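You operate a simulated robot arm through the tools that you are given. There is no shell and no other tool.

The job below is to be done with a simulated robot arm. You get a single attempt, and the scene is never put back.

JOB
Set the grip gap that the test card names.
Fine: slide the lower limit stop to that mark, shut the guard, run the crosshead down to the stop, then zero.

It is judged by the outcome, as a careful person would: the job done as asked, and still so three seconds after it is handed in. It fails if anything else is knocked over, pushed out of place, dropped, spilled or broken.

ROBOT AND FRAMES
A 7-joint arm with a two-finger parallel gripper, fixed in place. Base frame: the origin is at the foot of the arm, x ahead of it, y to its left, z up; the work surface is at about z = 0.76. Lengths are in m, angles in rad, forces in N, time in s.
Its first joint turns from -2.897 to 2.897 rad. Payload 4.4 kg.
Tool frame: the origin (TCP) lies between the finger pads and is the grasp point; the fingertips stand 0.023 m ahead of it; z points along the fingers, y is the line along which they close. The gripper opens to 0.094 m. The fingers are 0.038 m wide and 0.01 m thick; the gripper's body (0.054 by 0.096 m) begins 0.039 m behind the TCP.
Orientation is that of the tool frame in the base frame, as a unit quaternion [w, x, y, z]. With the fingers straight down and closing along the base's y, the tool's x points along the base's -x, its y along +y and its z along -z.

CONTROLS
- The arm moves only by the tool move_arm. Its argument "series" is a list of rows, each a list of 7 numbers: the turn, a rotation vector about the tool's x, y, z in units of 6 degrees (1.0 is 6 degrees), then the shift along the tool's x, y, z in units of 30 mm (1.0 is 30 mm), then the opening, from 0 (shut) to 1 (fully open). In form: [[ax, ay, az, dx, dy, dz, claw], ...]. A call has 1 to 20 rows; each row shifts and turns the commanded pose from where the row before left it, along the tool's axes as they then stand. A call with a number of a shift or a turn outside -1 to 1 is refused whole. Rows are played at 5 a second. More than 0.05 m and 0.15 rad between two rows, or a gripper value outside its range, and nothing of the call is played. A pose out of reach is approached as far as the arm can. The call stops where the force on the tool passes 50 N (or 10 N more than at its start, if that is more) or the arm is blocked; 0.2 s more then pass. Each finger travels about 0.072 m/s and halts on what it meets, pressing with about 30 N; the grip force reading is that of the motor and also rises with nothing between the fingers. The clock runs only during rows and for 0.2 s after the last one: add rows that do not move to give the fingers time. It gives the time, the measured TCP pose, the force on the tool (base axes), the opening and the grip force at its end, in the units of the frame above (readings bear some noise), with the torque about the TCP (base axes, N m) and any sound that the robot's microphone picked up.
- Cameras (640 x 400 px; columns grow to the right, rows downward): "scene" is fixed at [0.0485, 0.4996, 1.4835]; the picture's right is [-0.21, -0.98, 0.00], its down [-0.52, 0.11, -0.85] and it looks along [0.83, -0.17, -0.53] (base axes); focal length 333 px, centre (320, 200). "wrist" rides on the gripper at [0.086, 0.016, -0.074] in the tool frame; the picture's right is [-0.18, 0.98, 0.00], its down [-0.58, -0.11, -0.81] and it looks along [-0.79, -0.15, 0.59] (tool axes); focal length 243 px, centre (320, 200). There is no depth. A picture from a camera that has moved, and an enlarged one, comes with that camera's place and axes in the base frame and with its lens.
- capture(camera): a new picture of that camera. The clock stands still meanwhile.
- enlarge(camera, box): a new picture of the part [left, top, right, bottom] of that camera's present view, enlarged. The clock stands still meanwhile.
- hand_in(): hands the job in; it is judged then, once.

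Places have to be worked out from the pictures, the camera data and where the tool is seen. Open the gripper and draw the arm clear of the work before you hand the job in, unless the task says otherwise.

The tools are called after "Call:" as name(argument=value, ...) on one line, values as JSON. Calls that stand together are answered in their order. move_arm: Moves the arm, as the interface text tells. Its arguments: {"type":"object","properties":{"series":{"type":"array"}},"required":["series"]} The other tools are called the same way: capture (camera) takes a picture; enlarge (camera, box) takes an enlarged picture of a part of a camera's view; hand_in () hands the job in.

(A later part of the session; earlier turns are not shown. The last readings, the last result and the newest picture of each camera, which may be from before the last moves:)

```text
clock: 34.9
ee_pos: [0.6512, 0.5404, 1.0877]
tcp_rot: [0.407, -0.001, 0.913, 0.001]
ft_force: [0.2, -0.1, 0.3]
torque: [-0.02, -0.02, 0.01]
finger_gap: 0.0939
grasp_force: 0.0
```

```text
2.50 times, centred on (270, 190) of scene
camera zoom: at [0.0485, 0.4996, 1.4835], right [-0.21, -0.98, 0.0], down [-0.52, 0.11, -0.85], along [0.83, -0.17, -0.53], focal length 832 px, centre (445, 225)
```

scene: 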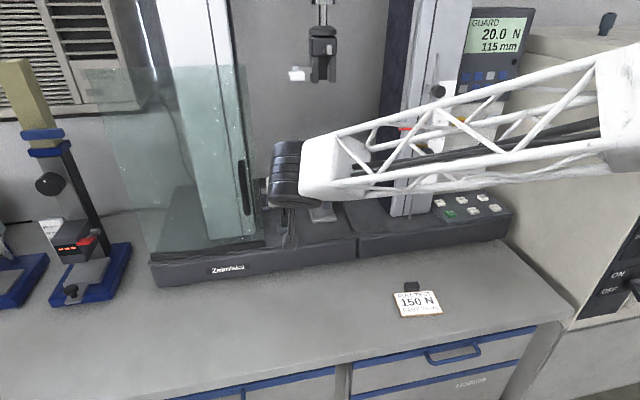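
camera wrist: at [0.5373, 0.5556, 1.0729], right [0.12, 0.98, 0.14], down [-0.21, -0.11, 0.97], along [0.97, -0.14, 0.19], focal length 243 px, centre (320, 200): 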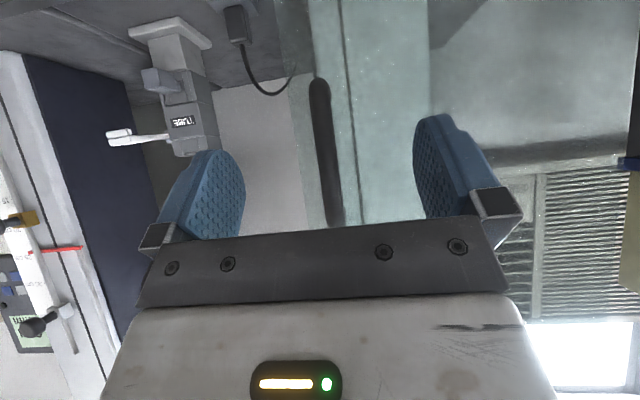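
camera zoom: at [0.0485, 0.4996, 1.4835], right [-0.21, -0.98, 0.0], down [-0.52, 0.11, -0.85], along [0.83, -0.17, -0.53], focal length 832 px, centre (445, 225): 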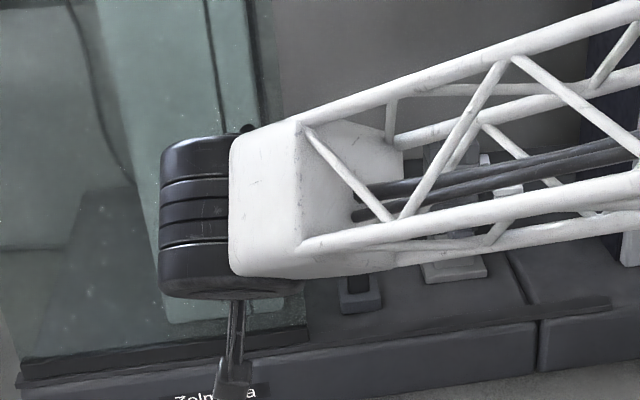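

The bar sits between the fingers at y≈0.536. I'll move forward to straddle it.

Call:
move_arm(series=[[0, 0, 0, -0.469, -0.02, 0.519, 1], [0, 0, 0, -0.469, -0.02, 0.519, 1], [0, 0, 0, -0.469, -0.02, 0.519, 1], [0, 0, 0, -0.469, -0.02, 0.519, 1], [0, 0, 0, 0, 0, 0, 1]])

Call:
capture(camera="wrist")

```text
clock: 36.1
ee_pos: [0.7358, 0.5359, 1.0879]
tcp_rot: [0.407, -0.002, 0.913, 0.001]
ft_force: [0.6, 0.2, 0.4]
torque: [-0.02, 0.01, 0.04]
finger_gap: 0.0938
grasp_force: 0.2
```

```text
taken
camera wrist: at [0.6226, 0.5516, 1.0738], right [0.12, 0.98, 0.14], down [-0.21, -0.11, 0.97], along [0.97, -0.15, 0.19], focal length 243 px, centre (320, 200)
```

wrist: 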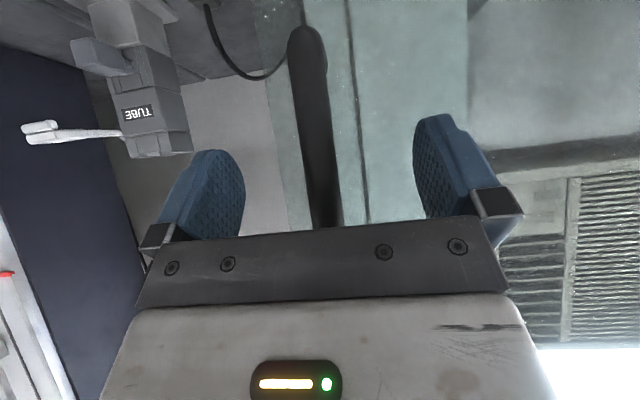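

The bar is centred between the fingers (y≈0.537, x≈0.75). I'll go forward 17 mm more and close loosely to about 33 mm so the fingers cage the bar without clamping it.

Call:
move_arm(series=[[0, 0, 0, -0.38, 0, 0.42, 1], [0, 0, 0, 0, 0, 0, 0.35], [0, 0, 0, 0, 0, 0, 0.35], [0, 0, 0, 0, 0, 0, 0.35], [0, 0, 0, 0, 0, 0, 0.35]])

Call:
capture(camera="wrist")

```text
clock: 37.3
ee_pos: [0.7533, 0.5347, 1.0871]
tcp_rot: [0.407, -0.002, 0.913, 0.001]
ft_force: [0.2, 0.1, 0.3]
torque: [0.01, 0.03, 0.0]
finger_gap: 0.0326
grasp_force: 0.0
```

```text
taken
camera wrist: at [0.6394, 0.551, 1.0727], right [0.12, 0.98, 0.14], down [-0.21, -0.11, 0.97], along [0.97, -0.14, 0.19], focal length 243 px, centre (320, 200)
```

wrist: 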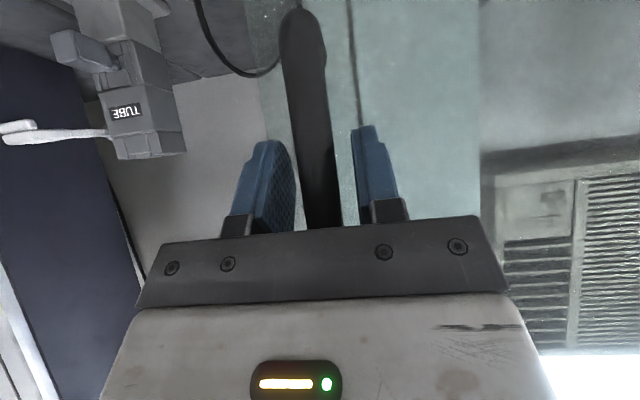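

The bar is caged between the fingers with no load. I'll start sliding the guard to the right (−y), 45 mm first.

Call:
move_arm(series=[[0, 0, 0, 0, -0.3, 0, 0.35], [0, 0, 0, 0, -0.3, 0, 0.35], [0, 0, 0, 0, -0.3, 0, 0.35], [0, 0, 0, 0, -0.3, 0, 0.35], [0, 0, 0, 0, -0.3, 0, 0.35], [0, 0, 0, 0, 0, 0, 0.35]])

Call:
capture(camera="scene")

Call:
capture(camera="wrist")

```text
clock: 38.7
ee_pos: [0.7515, 0.4911, 1.0878]
tcp_rot: [0.407, -0.001, 0.913, 0.0]
ft_force: [0.1, 2.0, 0.6]
torque: [-0.05, -0.01, -0.02]
finger_gap: 0.0336
grasp_force: 1.7
```

```text
taken
```

scene: 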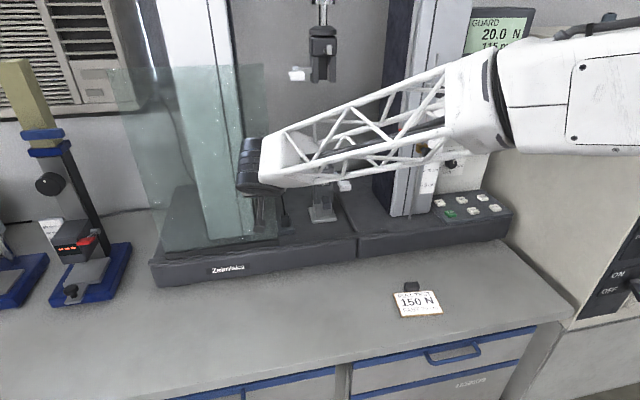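

```text
taken
camera wrist: at [0.6389, 0.5066, 1.0733], right [0.12, 0.98, 0.14], down [-0.21, -0.11, 0.97], along [0.97, -0.15, 0.19], focal length 243 px, centre (320, 200)
```

wrist: 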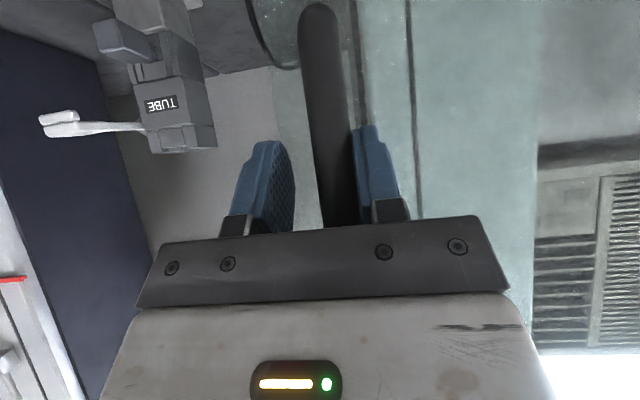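

The guard slides easily (about 2 N). I'll continue 150 mm further in −y.

Call:
move_arm(series=[[0, 0, 0, 0, -0.333, 0, 0.35], [0, 0, 0, 0, -0.333, 0, 0.35], [0, 0, 0, 0, -0.333, 0, 0.35], [0, 0, 0, 0, -0.333, 0, 0.35], [0, 0, 0, 0, -0.333, 0, 0.35], [0, 0, 0, 0, -0.333, 0, 0.35], [0, 0, 0, 0, -0.333, 0, 0.35], [0, 0, 0, 0, -0.333, 0, 0.35], [0, 0, 0, 0, -0.333, 0, 0.35], [0, 0, 0, 0, -0.333, 0, 0.35], [0, 0, 0, 0, -0.333, 0, 0.35], [0, 0, 0, 0, -0.333, 0, 0.35], [0, 0, 0, 0, -0.333, 0, 0.35], [0, 0, 0, 0, -0.333, 0, 0.35], [0, 0, 0, 0, -0.333, 0, 0.35], [0, 0, 0, 0, 0, 0, 0.35]])

Call:
capture(camera="scene")

Call:
capture(camera="wrist")

```text
clock: 42.1
ee_pos: [0.7513, 0.3415, 1.0884]
tcp_rot: [0.406, -0.002, 0.914, 0.001]
ft_force: [-0.1, 2.3, -0.8]
torque: [-0.07, 0.01, 0.01]
finger_gap: 0.0337
grasp_force: 1.0
```

```text
taken
```

scene: 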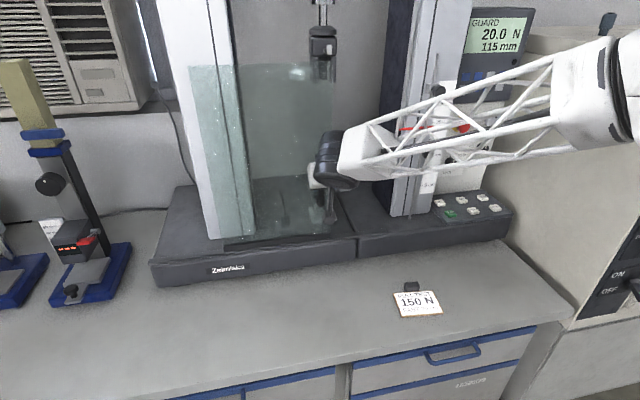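

```text
taken
camera wrist: at [0.6388, 0.3573, 1.0737], right [0.12, 0.98, 0.14], down [-0.21, -0.11, 0.97], along [0.97, -0.14, 0.19], focal length 243 px, centre (320, 200)
```

wrist: 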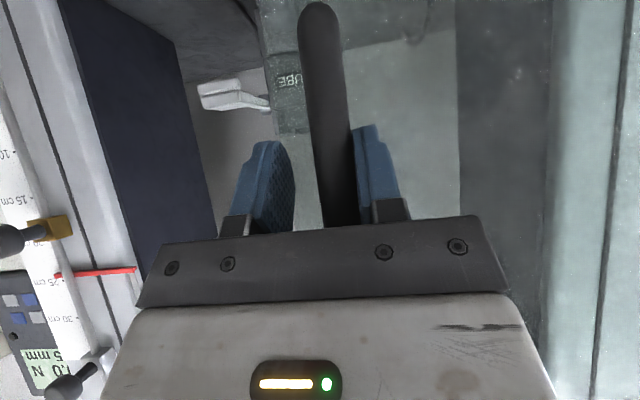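

Display still shows GUARD and nothing has snagged. I'll continue another 120 mm in smaller steps.

Call:
move_arm(series=[[0, 0, 0, 0, -0.333, 0, 0.35], [0, 0, 0, 0, -0.333, 0, 0.35], [0, 0, 0, 0, -0.333, 0, 0.35], [0, 0, 0, 0, -0.333, 0, 0.35], [0, 0, 0, 0, -0.333, 0, 0.35], [0, 0, 0, 0, -0.333, 0, 0.35], [0, 0, 0, 0, -0.333, 0, 0.35], [0, 0, 0, 0, -0.333, 0, 0.35], [0, 0, 0, 0, -0.333, 0, 0.35], [0, 0, 0, 0, -0.333, 0, 0.35], [0, 0, 0, 0, -0.333, 0, 0.35], [0, 0, 0, 0, -0.333, 0, 0.35], [0, 0, 0, 0, 0, 0, 0.35]])

Call:
capture(camera="scene")

Call:
capture(camera="wrist")

```text
clock: 44.9
ee_pos: [0.7543, 0.2207, 1.0882]
tcp_rot: [0.407, -0.002, 0.913, 0.0]
ft_force: [-0.3, 1.2, 0.5]
torque: [-0.01, 0.0, -0.01]
finger_gap: 0.0339
grasp_force: 0.9
```

```text
taken
```

scene: 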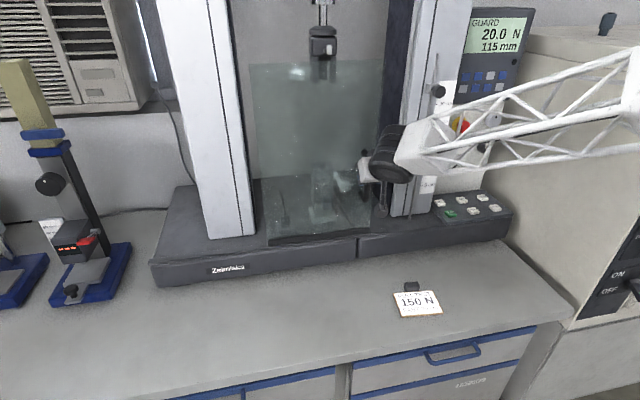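

```text
taken
camera wrist: at [0.6402, 0.2371, 1.0742], right [0.12, 0.98, 0.14], down [-0.21, -0.11, 0.97], along [0.97, -0.14, 0.19], focal length 243 px, centre (320, 200)
```

wrist: 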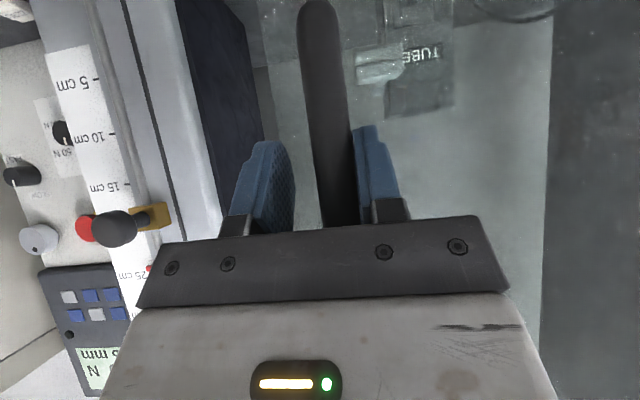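

Still "GUARD" on the display, so it isn't fully shut. I'll continue in 5 mm steps toward its end stop.

Call:
move_arm(series=[[0, 0, 0, 0, -0.2, 0, 0.35], [0, 0, 0, 0, -0.2, 0, 0.35], [0, 0, 0, 0, -0.2, 0, 0.35], [0, 0, 0, 0, -0.2, 0, 0.35], [0, 0, 0, 0, -0.2, 0, 0.35], [0, 0, 0, 0, -0.2, 0, 0.35], [0, 0, 0, 0, -0.2, 0, 0.35], [0, 0, 0, 0, -0.2, 0, 0.35], [0, 0, 0, 0, 0, 0, 0.35]])

Call:
capture(scene="scene", camera="scene")

```text
clock: 46.7
ee_pos: [0.7527, 0.1768, 1.0882]
tcp_rot: [0.408, -0.004, 0.913, 0.004]
ft_force: [6.0, 45.4, -5.2]
torque: [-0.8, -0.58, -0.29]
finger_gap: 0.0526
grasp_force: 22.7
stopped in row 9: the force on the tool passed its limit at 53 N (the readings are from after the stop); the commanded pose is now the measured one
```

```text
taken
```

scene: 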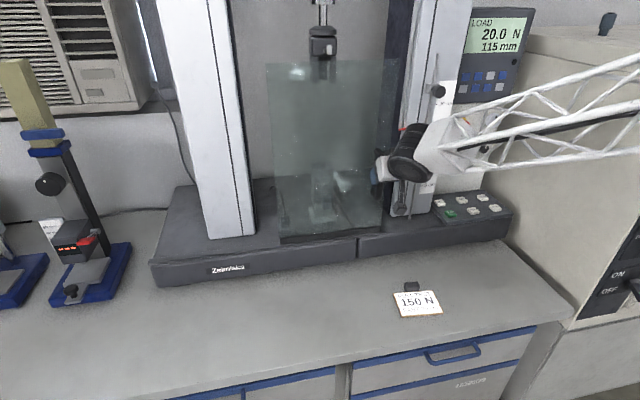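

The guard reached its end stop and the display changed from GUARD to LOAD, so it is shut. I'll relieve the push, open, and back out from the handle.

Call:
move_arm(series=[[0, 0, 0, 0, 0.1, 0, 0.55], [0, 0, 0, 0, 0.1, 0, 0.7], [0, 0, 0, 0, 0, 0, 0.8], [0, 0, 0, 0.447, 0, -0.495, 0.8], [0, 0, 0, 0.447, 0, -0.495, 0.8], [0, 0, 0, 0.447, 0, -0.495, 0.8], [0, 0, 0, 0.447, 0, -0.495, 0.8], [0, 0, 0, 0.447, 0, -0.495, 0.8], [0, 0, 0, 0, 0, 0, 0.8]])

Call:
capture(camera="wrist")

Call:
capture(camera="scene")

```text
clock: 48.7
ee_pos: [0.6526, 0.18, 1.0862]
tcp_rot: [0.409, -0.002, 0.913, 0.002]
ft_force: [-0.1, 0.6, 0.3]
torque: [-0.01, -0.02, 0.05]
finger_gap: 0.0753
grasp_force: 0.1
```

```text
taken
camera wrist: at [0.5391, 0.1955, 1.0726], right [0.12, 0.98, 0.14], down [-0.21, -0.11, 0.97], along [0.97, -0.14, 0.2], focal length 243 px, centre (320, 200)
```

wrist: 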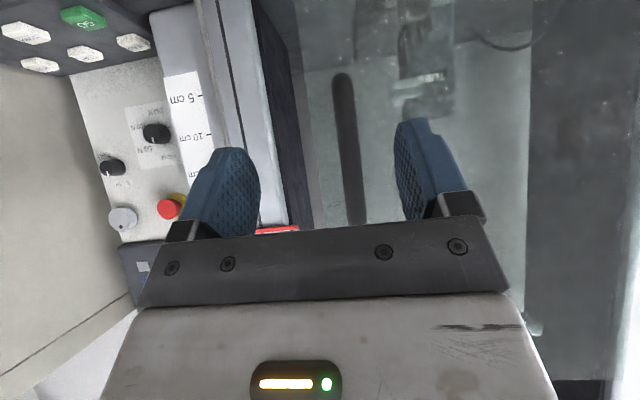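

```text
taken
```

scene: 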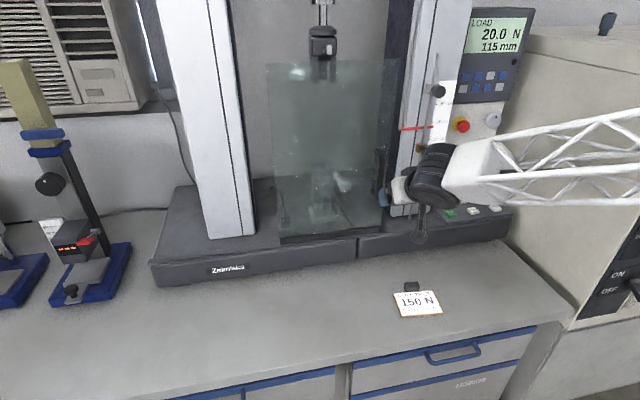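

The guard is shut and the display shows LOAD. Next is the DOWN button, which I place near (0.819, −0.166, 0.885). I'll move over there with the fingers closed and look from a hover.

Call:
move_arm(series=[[0, 0, 0, 0.068, -0.961, 0.174, 0], [0, 0, 0, 0.068, -0.961, 0.174, 0], [0, 0, 0, 0.068, -0.961, 0.174, 0], [0, 0, 0, 0.068, -0.961, 0.174, 0], [0, 0, 0, 0.068, -0.961, 0.174, 0], [0, 0, 0, 0.068, -0.961, 0.174, 0], [0, 0, 0, 0.068, -0.961, 0.174, 0], [0, 0, 0, 0.068, -0.961, 0.174, 0], [0, 0, 0, 0.068, -0.961, 0.174, 0], [0, 0, 0, 0.068, -0.961, 0.174, 0], [0, 0, 0, 0.068, -0.961, 0.174, 0], [0, 0, 0, 0.068, -0.961, 0.174, 0], [0, 0, 0, 0, 0, 0, 0]])

Call:
capture(camera="wrist")

Call:
capture(camera="scene")

```text
clock: 51.5
ee_pos: [0.6863, -0.1646, 1.0272]
tcp_rot: [0.409, -0.001, 0.913, 0.001]
ft_force: [0.5, 0.3, 0.5]
torque: [0.03, -0.01, 0.02]
finger_gap: 0.0001
grasp_force: 29.9
```

```text
taken
camera wrist: at [0.5726, -0.1494, 1.0135], right [0.12, 0.98, 0.14], down [-0.21, -0.11, 0.97], along [0.97, -0.14, 0.2], focal length 243 px, centre (320, 200)
```

wrist: 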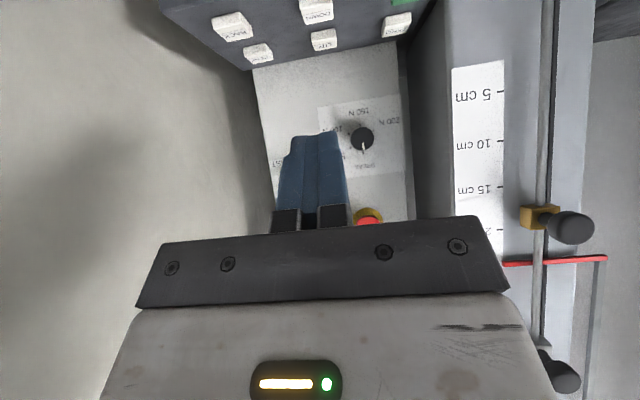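

```text
taken
```

scene: 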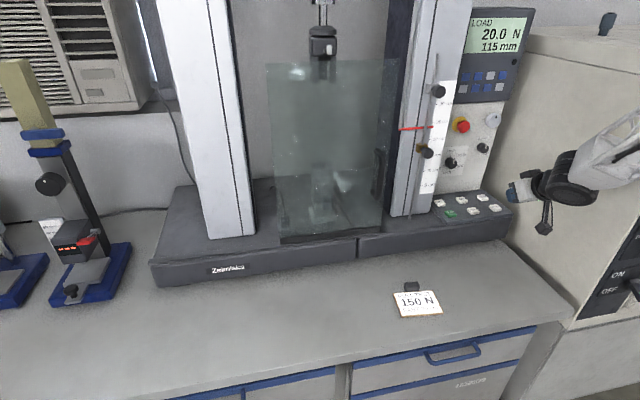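

The column is unobstructed now; I'll read the stop and buttons closely in both views.

Call:
enlarge(camera="scene", box=[395, 70, 475, 220])

Call:
enlarge(camera="wrist", box=[440, 50, 640, 300])

Call:
enlarge(camera="wrist", box=[180, 0, 440, 160])

Call:
enlarge(camera="scene", box=[425, 180, 525, 250])

```text
2.67 times, centred on (435, 145) of scene
camera zoom: at [0.0485, 0.4996, 1.4835], right [-0.21, -0.98, 0.0], down [-0.52, 0.11, -0.85], along [0.83, -0.17, -0.53], focal length 887 px, centre (13, 347)
```

zoom: 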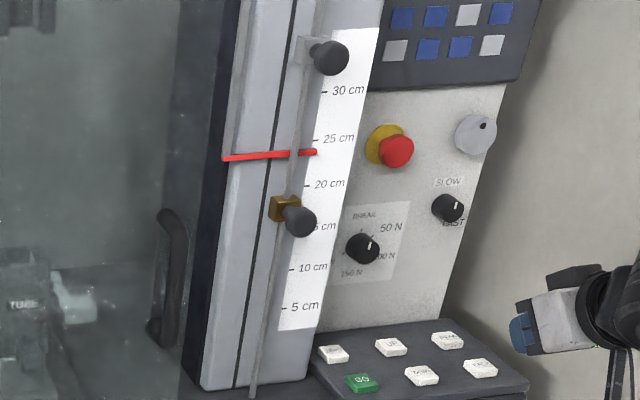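

```text
1.60 times, centred on (540, 175) of wrist
camera zoom: at [0.5726, -0.1494, 1.0135], right [0.12, 0.98, 0.14], down [-0.21, -0.11, 0.97], along [0.97, -0.14, 0.2], focal length 388 px, centre (-32, 240)
```

zoom: 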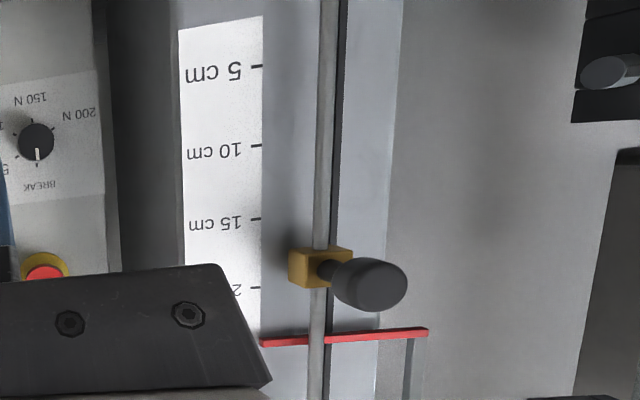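

```text
2.46 times, centred on (310, 80) of wrist
camera zoom: at [0.5726, -0.1494, 1.0135], right [0.12, 0.98, 0.14], down [-0.21, -0.11, 0.97], along [0.97, -0.14, 0.2], focal length 597 px, centre (345, 495)
```

zoom: 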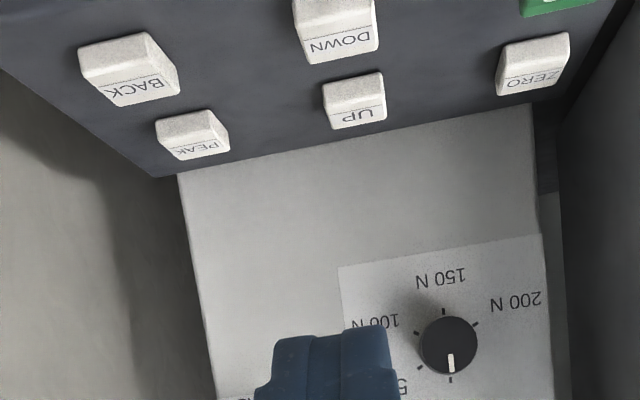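

```text
5.71 times, centred on (475, 215) of scene
camera zoom: at [0.0485, 0.4996, 1.4835], right [-0.21, -0.98, 0.0], down [-0.52, 0.11, -0.85], along [0.83, -0.17, -0.53], focal length 1901 px, centre (-566, 114)
```

zoom: 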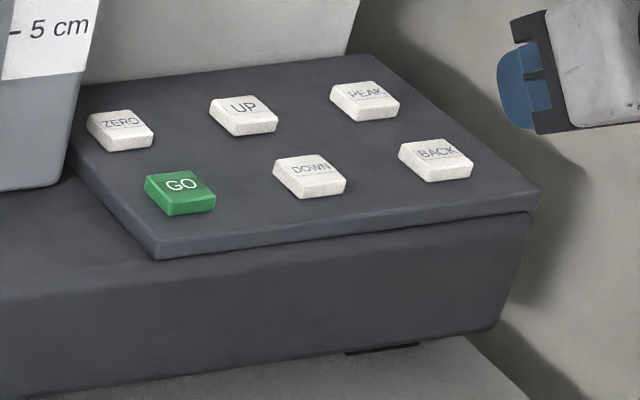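

The stop top edge is at about 19.3–19.6 cm and the GO/DOWN/BACK row is the front one. I'll hover the closed fingertips above DOWN, refined to about (0.815, −0.162, 0.89).

Call:
move_arm(series=[[0, 0, 0, -0.156, 0.016, 0.795, 0], [0, 0, 0, -0.156, 0.016, 0.795, 0], [0, 0, 0, -0.156, 0.016, 0.795, 0], [0, 0, 0, -0.156, 0.016, 0.795, 0], [0, 0, 0, -0.156, 0.016, 0.795, 0], [0, 0, 0, -0.156, 0.016, 0.795, 0], [0, 0, 0, 0, 0, 0, 0]])

Call:
capture(camera="wrist")

Call:
enlarge(camera="scene", box=[425, 160, 545, 250])

```text
clock: 53.1
ee_pos: [0.8123, -0.1611, 0.9525]
tcp_rot: [0.408, -0.003, 0.913, 0.002]
ft_force: [-0.7, -0.9, 0.3]
torque: [0.0, -0.04, 0.0]
finger_gap: 0.0003
grasp_force: 30.5
```

```text
taken
camera wrist: at [0.6981, -0.1457, 0.9383], right [0.12, 0.98, 0.14], down [-0.21, -0.11, 0.97], along [0.97, -0.14, 0.2], focal length 243 px, centre (320, 200)
```

wrist: 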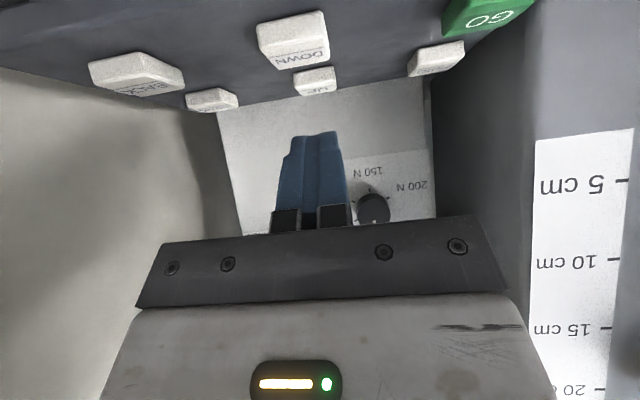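

```text
4.44 times, centred on (485, 205) of scene
camera zoom: at [0.0485, 0.4996, 1.4835], right [-0.21, -0.98, 0.0], down [-0.52, 0.11, -0.85], along [0.83, -0.17, -0.53], focal length 1478 px, centre (-413, 178)
```

zoom: 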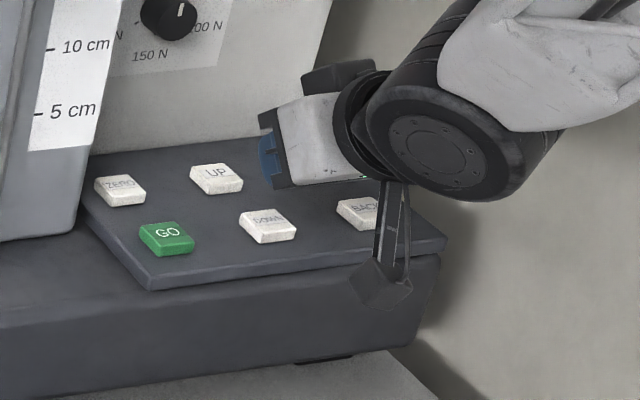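

DOWN's centre works out to about (0.815, −0.164, 0.892) and the fingertip edge is about 30 mm above it. I'll descend 22 mm, then creep.

Call:
move_arm(series=[[0, 0, 0, 0.136, -0.03, 0.123, 0], [0, 0, 0, 0.136, -0.03, 0.123, 0], [0, 0, 0, 0.136, 0, 0.123, 0], [0, 0, 0, 0.136, 0, 0.123, 0], [0, 0, 0, 0, 0, 0, 0]])

Call:
enlarge(camera="scene", box=[425, 160, 545, 250])

Call:
capture(camera="wrist")

```text
clock: 54.3
ee_pos: [0.8116, -0.1611, 0.9313]
tcp_rot: [0.408, -0.002, 0.913, 0.002]
ft_force: [-0.4, 0.1, 0.2]
torque: [0.01, 0.02, 0.0]
finger_gap: 0.0
grasp_force: 30.4
```

```text
4.44 times, centred on (485, 205) of scene
camera zoom: at [0.0485, 0.4996, 1.4835], right [-0.21, -0.98, 0.0], down [-0.52, 0.11, -0.85], along [0.83, -0.17, -0.53], focal length 1478 px, centre (-413, 178)
```

zoom: 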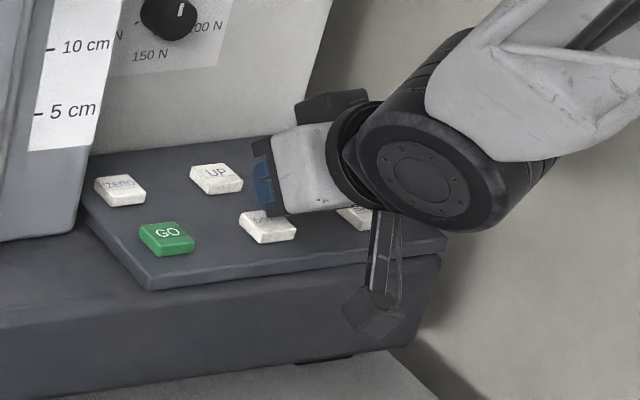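

```text
taken
camera wrist: at [0.6982, -0.147, 0.9162], right [0.12, 0.98, 0.14], down [-0.21, -0.11, 0.97], along [0.97, -0.14, 0.2], focal length 243 px, centre (320, 200)
```

wrist: 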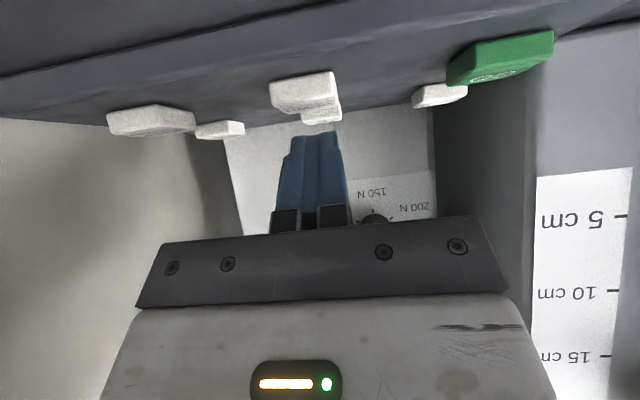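

The fingertip edge projects right onto DOWN's centre once 10 mm lower. I'll creep down 10 mm and read the force.

Call:
move_arm(series=[[0, 0, 0, 0.062, 0, 0.056, 0], [0, 0, 0, 0.062, 0, 0.056, 0], [0, 0, 0, 0.062, 0, 0.056, 0], [0, 0, 0, 0.062, 0, 0.056, 0]])

Call:
capture(camera="scene")

Call:
capture(camera="wrist")

```text
clock: 55.3
ee_pos: [0.811, -0.1626, 0.92]
tcp_rot: [0.408, -0.002, 0.913, 0.002]
ft_force: [-0.3, 0.2, 1.8]
torque: [0.05, 0.03, 0.0]
finger_gap: 0.0
grasp_force: 29.8
heard: click
```

```text
taken
```

scene: 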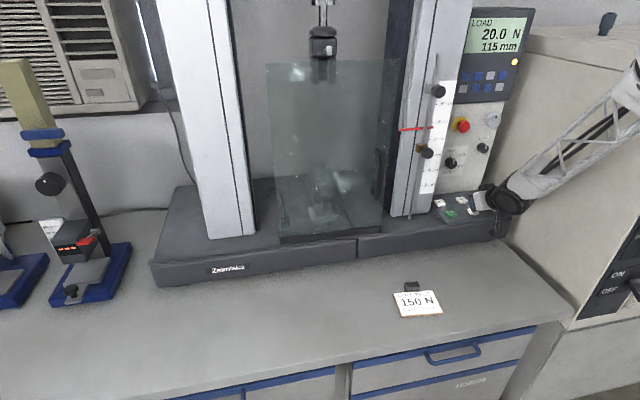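

```text
taken
camera wrist: at [0.6984, -0.1467, 0.906], right [0.12, 0.98, 0.14], down [-0.21, -0.11, 0.97], along [0.97, -0.14, 0.2], focal length 243 px, centre (320, 200)
```

wrist: 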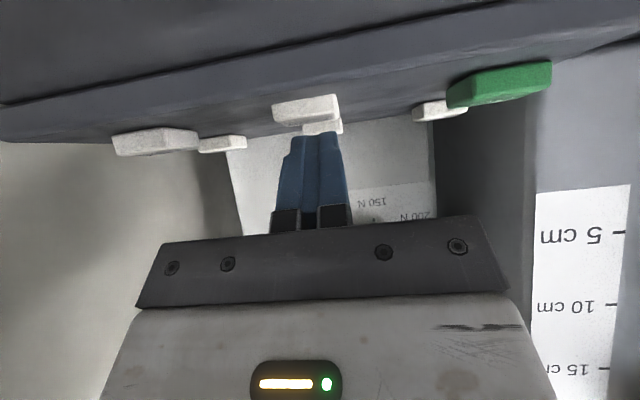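

A click was heard and a lamp lit on the display unit, with 1.8 N on the tool: DOWN is pressed. I'll hold it for 2 s and watch the pointer.

Call:
move_arm(series=[[0, 0, 0, 0, 0, 0, 0], [0, 0, 0, 0, 0, 0, 0], [0, 0, 0, 0, 0, 0, 0], [0, 0, 0, 0, 0, 0, 0], [0, 0, 0, 0, 0, 0, 0], [0, 0, 0, 0, 0, 0, 0], [0, 0, 0, 0, 0, 0, 0], [0, 0, 0, 0, 0, 0, 0], [0, 0, 0, 0, 0, 0, 0], [0, 0, 0, 0, 0, 0, 0]])

Call:
enlarge(camera="scene", box=[390, 0, 540, 220])

```text
clock: 57.5
ee_pos: [0.8116, -0.1616, 0.9205]
tcp_rot: [0.408, -0.002, 0.913, 0.001]
ft_force: [-0.2, 0.4, 2.6]
torque: [-0.01, -0.01, 0.01]
finger_gap: 0.0
grasp_force: 29.8
```

```text
1.82 times, centred on (465, 110) of scene
camera zoom: at [0.0485, 0.4996, 1.4835], right [-0.21, -0.98, 0.0], down [-0.52, 0.11, -0.85], along [0.83, -0.17, -0.53], focal length 605 px, centre (56, 364)
```

zoom: 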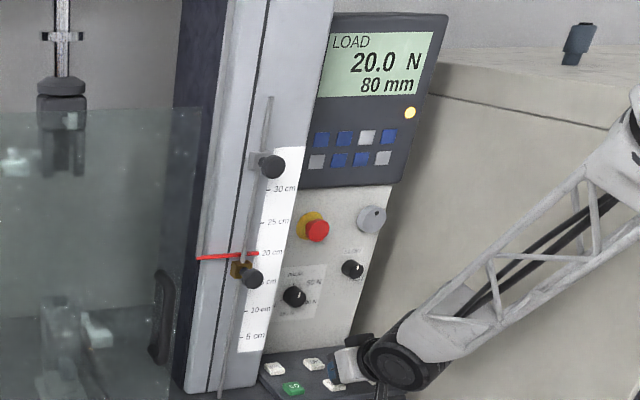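

The display dropped to 80 mm and the pointer moved down to near 20 cm. I'll look closely before more time passes.

Call:
enlarge(camera="scene", box=[400, 100, 450, 170])

```text
5.71 times, centred on (425, 135) of scene
camera zoom: at [0.0485, 0.4996, 1.4835], right [-0.21, -0.98, 0.0], down [-0.52, 0.11, -0.85], along [0.83, -0.17, -0.53], focal length 1901 px, centre (-280, 571)
```

zoom: 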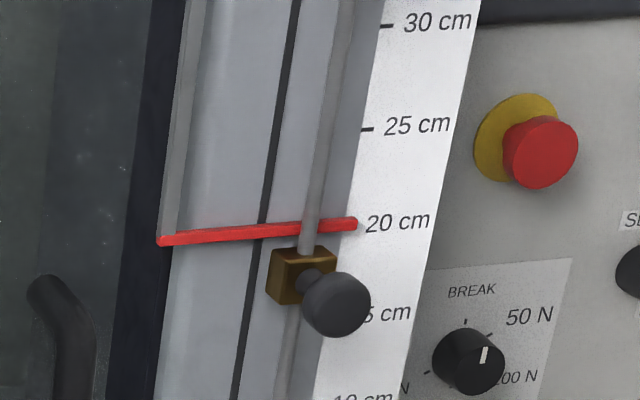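

The pointer appears at about 20.3 cm, just above the stop. I'll hold for another 0.4 s to see whether it is still moving.

Call:
move_arm(series=[[0, 0, 0, 0, 0, 0, 0], [0, 0, 0, 0, 0, 0, 0]])

Call:
enlarge(camera="scene", box=[400, 100, 450, 170])

Call:
enlarge(camera="scene", box=[455, 0, 545, 60])

```text
clock: 58.1
ee_pos: [0.811, -0.1621, 0.9201]
tcp_rot: [0.408, -0.002, 0.913, 0.002]
ft_force: [0.1, -0.1, 2.4]
torque: [0.02, -0.02, 0.0]
finger_gap: 0.0
grasp_force: 29.8
```

```text
5.71 times, centred on (425, 135) of scene
camera zoom: at [0.0485, 0.4996, 1.4835], right [-0.21, -0.98, 0.0], down [-0.52, 0.11, -0.85], along [0.83, -0.17, -0.53], focal length 1901 px, centre (-280, 571)
```

zoom: 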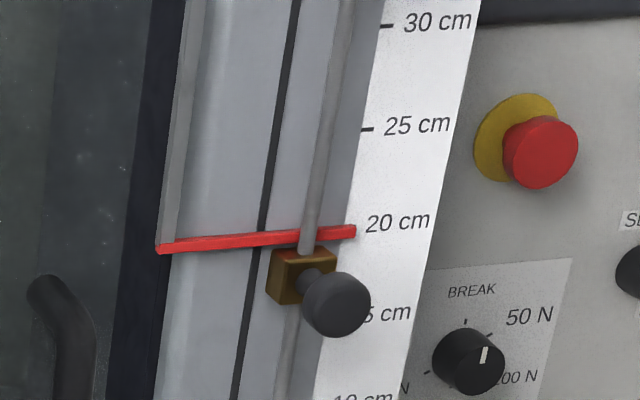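

```text
6.67 times, centred on (500, 30) of scene
camera zoom: at [0.0485, 0.4996, 1.4835], right [-0.21, -0.98, 0.0], down [-0.52, 0.11, -0.85], along [0.83, -0.17, -0.53], focal length 2217 px, centre (-880, 1333)
```

zoom: 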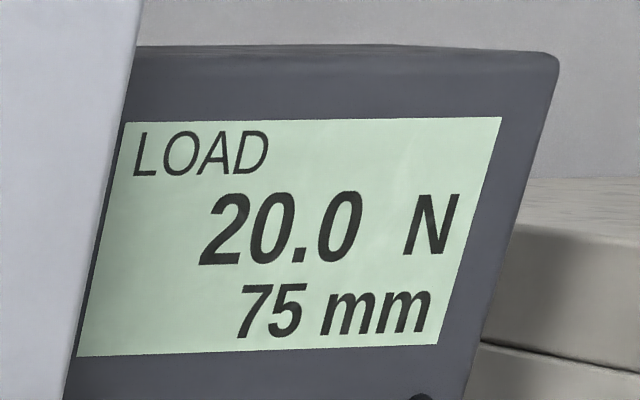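

Now 75 mm; it moved 5 mm more and seems to sit right at the stop's top. I'll hold another 0.6 s to confirm it has stopped.

Call:
move_arm(series=[[0, 0, 0, 0, 0, 0, 0], [0, 0, 0, 0, 0, 0, 0], [0, 0, 0, 0, 0, 0, 0]])

Call:
enlarge(camera="scene", box=[400, 100, 450, 170])

Call:
enlarge(camera="scene", box=[455, 0, 545, 80])

```text
clock: 58.9
ee_pos: [0.8114, -0.1635, 0.9209]
tcp_rot: [0.408, -0.003, 0.913, 0.003]
ft_force: [-0.3, 0.3, 2.0]
torque: [-0.05, 0.01, 0.0]
finger_gap: 0.0
grasp_force: 30.2
```

```text
5.71 times, centred on (425, 135) of scene
camera zoom: at [0.0485, 0.4996, 1.4835], right [-0.21, -0.98, 0.0], down [-0.52, 0.11, -0.85], along [0.83, -0.17, -0.53], focal length 1901 px, centre (-280, 571)
```

zoom: 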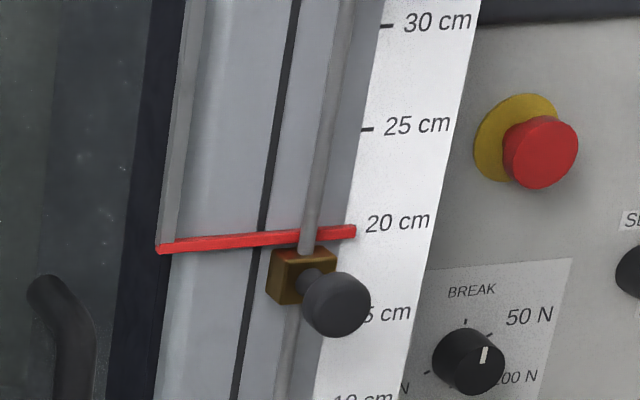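

```text
5.00 times, centred on (500, 40) of scene
camera zoom: at [0.0485, 0.4996, 1.4835], right [-0.21, -0.98, 0.0], down [-0.52, 0.11, -0.85], along [0.83, -0.17, -0.53], focal length 1663 px, centre (-580, 1000)
```

zoom: 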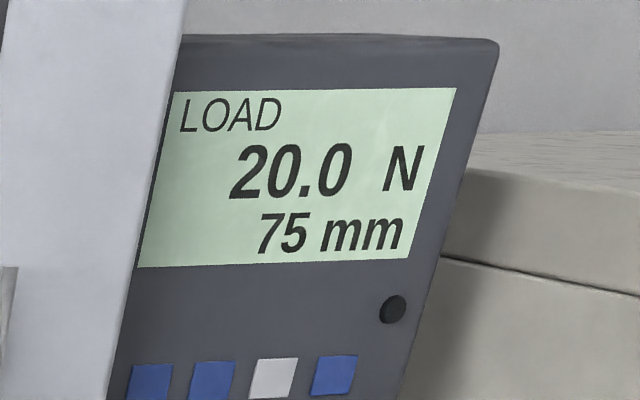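

The crosshead has stopped on the stop (lamp off, 75 mm, i.e. 40 mm lower than the start). I'll lift off DOWN and bring the wrist camera level with the 20 cm mark to read the pointer free of parallax.

Call:
move_arm(series=[[0, 0, 0, -0.247, 0, -0.223, 0], [0, 0, 0, -0.247, 0, -0.223, 0], [0, 0, 0, -0.247, 0, -0.223, 0], [0, 0, 0, -0.247, 0, -0.223, 0], [0, 0, 0, -0.11, 0.6, -0.773, 0], [0, 0, 0, -0.11, 0.6, -0.773, 0], [0, 0, 0, -0.11, 0.6, -0.773, 0], [0, 0, 0, -0.11, 0.6, -0.773, 0], [0, 0, 0, -0.11, 0.6, -0.773, 0], [0, 0, 0, -0.11, 0.6, -0.773, 0], [0, 0, 0, -0.11, 0.6, -0.773, 0], [0, 0, 0, -0.11, 0.6, -0.773, 0], [0, 0, 0, -0.11, 0.6, -0.773, 0], [0, 0, 0, -0.11, 0.6, -0.773, 0], [0, 0, 0, 0, 0, 0, 0]])

Call:
capture(camera="wrist")

Call:
capture(camera="scene")

```text
clock: 62.1
ee_pos: [0.6765, 0.0008, 1.1264]
tcp_rot: [0.42, -0.003, 0.907, 0.004]
ft_force: [0.1, 0.0, 0.0]
torque: [-0.03, 0.01, 0.0]
finger_gap: 0.0
grasp_force: 29.8
out of reach, approached as far as the arm can: row 13, 14
```

```text
taken
camera wrist: at [0.5636, 0.0156, 1.1084], right [0.11, 0.98, 0.14], down [-0.24, -0.12, 0.96], along [0.97, -0.14, 0.22], focal length 243 px, centre (320, 200)
```

wrist: 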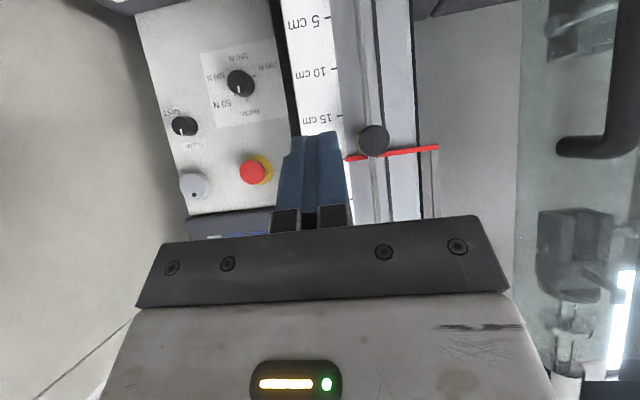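

```text
taken
```

scene: 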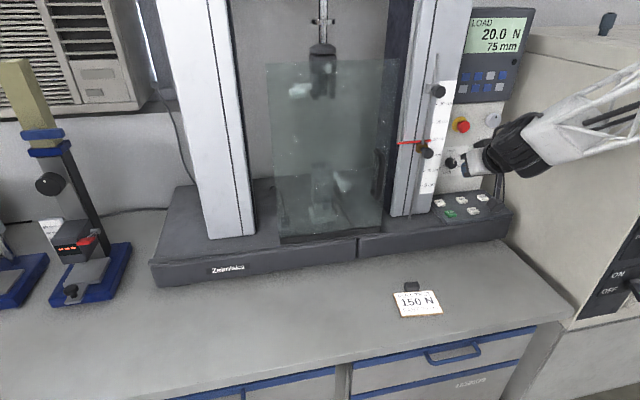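

The tick is hidden behind the closed fingers. I'll open them to see between, and shift up 15 mm (slightly forward to stay in reach).

Call:
move_arm(series=[[0, 0, 0, -0.2, 0.3, -0.1, 1], [0, 0, 0, -0.2, 0.3, -0.1, 1], [0, 0, 0, -0.2, 0.3, -0.1, 1], [0, 0, 0, 0, 0, 0, 1], [0, 0, 0, 0, 0, 0, 1]])

Call:
capture(camera="wrist")

Call:
enlarge(camera="wrist", box=[250, 80, 450, 220])

```text
clock: 63.3
ee_pos: [0.678, 0.0094, 1.1416]
tcp_rot: [0.433, 0.002, 0.901, -0.006]
ft_force: [0.1, 1.2, -0.9]
torque: [-0.01, -0.02, -0.01]
finger_gap: 0.0941
grasp_force: 0.1
out of reach, approached as far as the arm can: row 1, 2, 3
```

```text
taken
camera wrist: at [0.5658, 0.0266, 1.1197], right [0.12, 0.98, 0.13], down [-0.27, -0.1, 0.96], along [0.96, -0.15, 0.25], focal length 243 px, centre (320, 200)
```

wrist: 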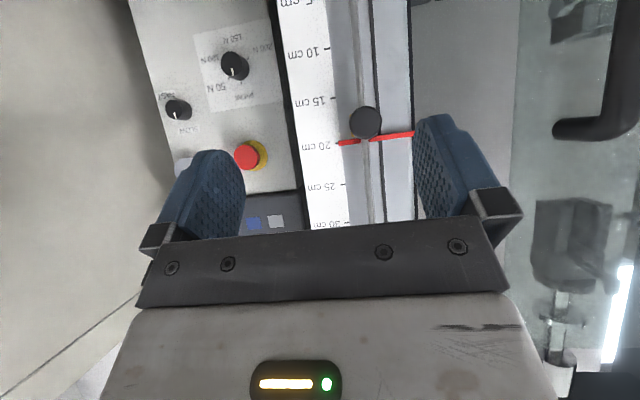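

```text
2.86 times, centred on (350, 150) of wrist
camera zoom: at [0.5658, 0.0266, 1.1197], right [0.12, 0.98, 0.13], down [-0.27, -0.1, 0.96], along [0.96, -0.15, 0.25], focal length 693 px, centre (234, 343)
```

zoom: 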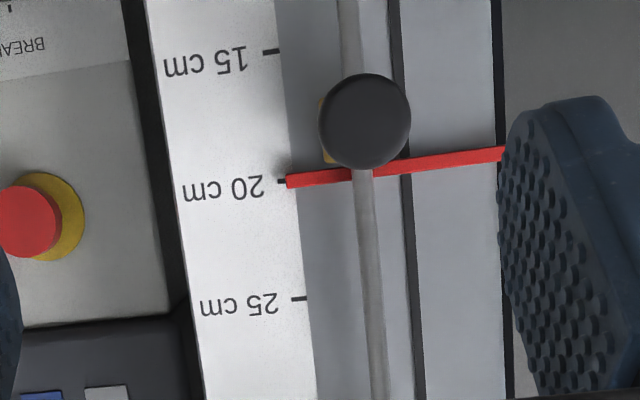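

Viewed almost level, the pointer tip lines up exactly with the 20 cm tick, so the crosshead is at 20.0 cm on the stop. Next is ZERO near (0.88, −0.083, 0.89); to keep the hand clear of the column and GO, I'll back away and roll the gripper 90° so its narrow side faces the column.

Call:
move_arm(series=[[0, 0, 0, 0.453, -0.722, 0.41, 0], [0, 0, 0, 0.453, -0.722, 0.41, 0], [0, 0, 0, 0.453, -0.722, 0.41, 0], [0, 0, 0, 0.453, -0.722, 0.41, 0], [0, 0, 0, 0.453, -0.722, 0.41, 0], [0, 0, 0, 0.453, -0.722, 0.41, 0], [0, 0, 0, 0, 0, 0, 0]])

```text
clock: 64.9
ee_pos: [0.7002, -0.0084, 1.0437]
tcp_rot: [0.409, 0.01, 0.912, -0.026]
ft_force: [0.2, 1.2, -0.2]
torque: [0.01, 0.03, -0.03]
finger_gap: 0.0
grasp_force: 29.8
out of reach, approached as far as the arm can: row 1, 2, 3, 4, 5, 6
```

The arm didn't fully follow (joint limit nearby). I'll hold a moment and see whether it converges.

Call:
move_arm(series=[[0, 0, 0, 0, 0, 0, 0], [0, 0, 0, 0, 0, 0, 0], [0, 0, 0, 0, 0, 0, 0]])

Call:
capture(camera="scene")

```text
clock: 65.7
ee_pos: [0.7007, -0.0068, 1.0435]
tcp_rot: [0.408, 0.01, 0.913, -0.026]
ft_force: [-0.2, -0.2, 0.3]
torque: [-0.01, 0.03, 0.02]
finger_gap: 0.0
grasp_force: 30.1
```

```text
taken
```

scene: 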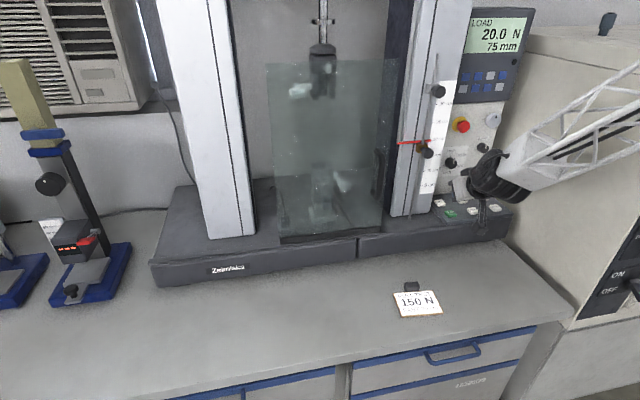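

The commanded pose now matches the measured one. I'll try a move to −y and slightly forward to get out of the awkward corner.

Call:
move_arm(series=[[0, 0, 0, 0, -0.6, 0, 0], [0, 0, 0, 0, -0.6, 0, 0], [0, 0, 0, 0, -0.6, 0, 0], [0, 0, 0, 0, 0, 0, 0]])

```text
clock: 66.7
ee_pos: [0.6925, -0.0337, 1.0307]
tcp_rot: [0.379, 0.048, 0.924, -0.022]
ft_force: [-0.5, 0.1, 0.0]
torque: [0.0, 0.02, -0.01]
finger_gap: 0.0
grasp_force: 29.8
out of reach, approached as far as the arm can: row 1, 2, 3
```

The tool is rolling off-axis because of a joint limit. I'll reduce the forward tilt (toward vertical) and rise a bit to free the joints.

Call:
move_arm(series=[[0, 0.5, 0, -0.3, 0, -0.3, 0], [0, 0.5, 0, -0.3, 0, -0.3, 0], [0, 0.5, 0, -0.3, 0, -0.3, 0], [0, 0.5, 0, -0.3, 0, -0.3, 0], [0, 0, 0, 0, 0, 0, 0]])

```text
clock: 67.9
ee_pos: [0.698, -0.0421, 1.0706]
tcp_rot: [0.314, 0.056, 0.947, -0.033]
ft_force: [0.6, -0.7, -0.1]
torque: [0.03, 0.05, 0.01]
finger_gap: 0.0001
grasp_force: 29.7
out of reach, approached as far as the arm can: row 1, 2, 3
```

Now it's reachable again, with a tilt of about 36°. I'll start rolling the gripper about its own axis toward −90°, checking that it follows.

Call:
move_arm(series=[[0, 0, -1, 0, 0, 0, 0], [0, 0, -1, 0, 0, 0, 0], [0, 0, -1, 0, 0, 0, 0], [0, 0, -1, 0, 0, 0, 0], [0, 0, -1, 0, 0, 0, 0], [0, 0, 0, 0, 0, 0, 0]])

```text
clock: 69.3
ee_pos: [0.6956, -0.0414, 1.0712]
tcp_rot: [0.294, -0.191, 0.93, -0.113]
ft_force: [-0.4, 0.2, -0.2]
torque: [-0.03, 0.01, 0.01]
finger_gap: 0.0
grasp_force: 29.5
```

It follows well. I'll continue the roll the remaining 60°.

Call:
move_arm(series=[[0, 0, -1, 0, 0, 0, 0], [0, 0, -1, 0, 0, 0, 0], [0, 0, -1, 0, 0, 0, 0], [0, 0, -1, 0, 0, 0, 0], [0, 0, -1, 0, 0, 0, 0], [0, 0, -1, 0, 0, 0, 0], [0, 0, -1, 0, 0, 0, 0], [0, 0, -1, 0, 0, 0, 0], [0, 0, -1, 0, 0, 0, 0], [0, 0, 0, 0, 0, 0, 0]])

Call:
capture(camera="wrist")

Call:
capture(camera="scene")

```text
clock: 71.5
ee_pos: [0.6969, -0.0419, 1.0722]
tcp_rot: [0.211, -0.593, 0.741, -0.234]
ft_force: [0.3, 0.4, -0.2]
torque: [-0.02, 0.02, -0.06]
finger_gap: 0.0002
grasp_force: 30.1
```

```text
taken
camera wrist: at [0.622, -0.1165, 1.1185], right [-0.73, 0.36, -0.58], down [-0.27, 0.63, 0.73], along [0.63, 0.69, -0.36], focal length 243 px, centre (320, 200)
```

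wrist: 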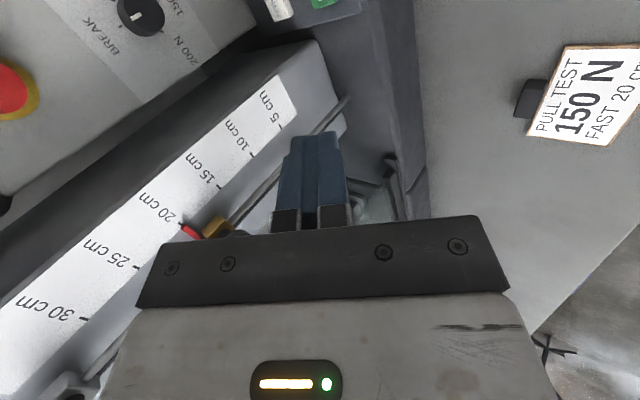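

```text
taken
```

scene: 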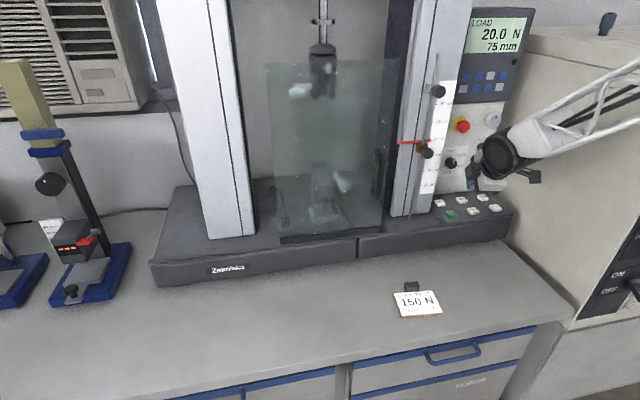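

The roll completed (tool axis now about 37° from vertical, yawed −9°). I'll yaw +20° about the vertical so the hand lies away from the column, and re-read the pose.

Call:
move_arm(series=[[-0.03, -0.497, -0.667, 0, 0, 0, 0], [-0.03, -0.497, -0.667, 0, 0, 0, 0], [-0.03, -0.497, -0.667, 0, 0, 0, 0], [-0.03, -0.497, -0.667, 0, 0, 0, 0], [0, 0, 0, 0, 0, 0, 0]])

```text
clock: 72.7
ee_pos: [0.6958, -0.0415, 1.0729]
tcp_rot: [-0.249, 0.712, -0.628, 0.193]
ft_force: [0.8, -0.3, 0.5]
torque: [-0.05, 0.04, 0.0]
finger_gap: 0.0004
grasp_force: 29.7
```

The pose is as planned. I'll drop to z≈0.965 in front of the button pad (x≈0.70, y≈−0.088).

Call:
move_arm(series=[[0, 0, 0, 0.42, 0.538, 0.704, 0], [0, 0, 0, 0.42, 0.538, 0.704, 0], [0, 0, 0, 0.42, 0.538, 0.704, 0], [0, 0, 0, 0.42, 0.538, 0.704, 0], [0, 0, 0, 0, 0, 0, 0]])

Call:
capture(camera="wrist")

Call:
enlarge(camera="scene", box=[400, 130, 560, 260])

```text
clock: 73.9
ee_pos: [0.7009, -0.0916, 0.9644]
tcp_rot: [-0.249, 0.712, -0.627, 0.194]
ft_force: [0.7, -0.5, 0.7]
torque: [0.01, 0.02, 0.0]
finger_gap: 0.0
grasp_force: 30.2
```

```text
taken
camera wrist: at [0.6557, -0.1861, 1.0107], right [-0.81, 0.1, -0.58], down [-0.47, 0.5, 0.73], along [0.36, 0.86, -0.36], focal length 243 px, centre (320, 200)
```

wrist: 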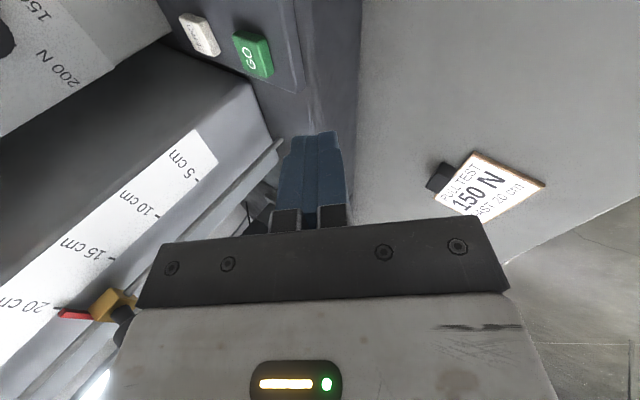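

```text
3.08 times, centred on (480, 195) of scene
camera zoom: at [0.0485, 0.4996, 1.4835], right [-0.21, -0.98, 0.0], down [-0.52, 0.11, -0.85], along [0.83, -0.17, -0.53], focal length 1023 px, centre (-172, 215)
```

zoom: 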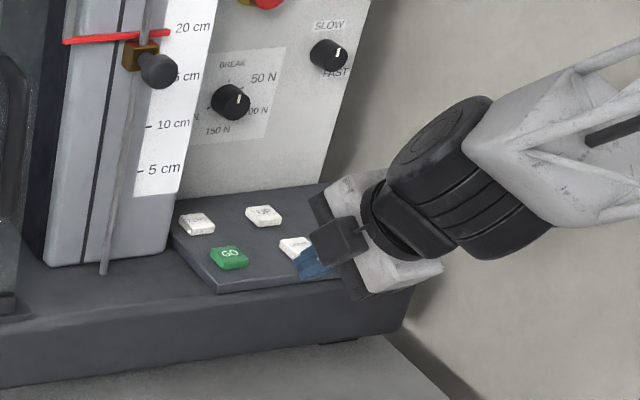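

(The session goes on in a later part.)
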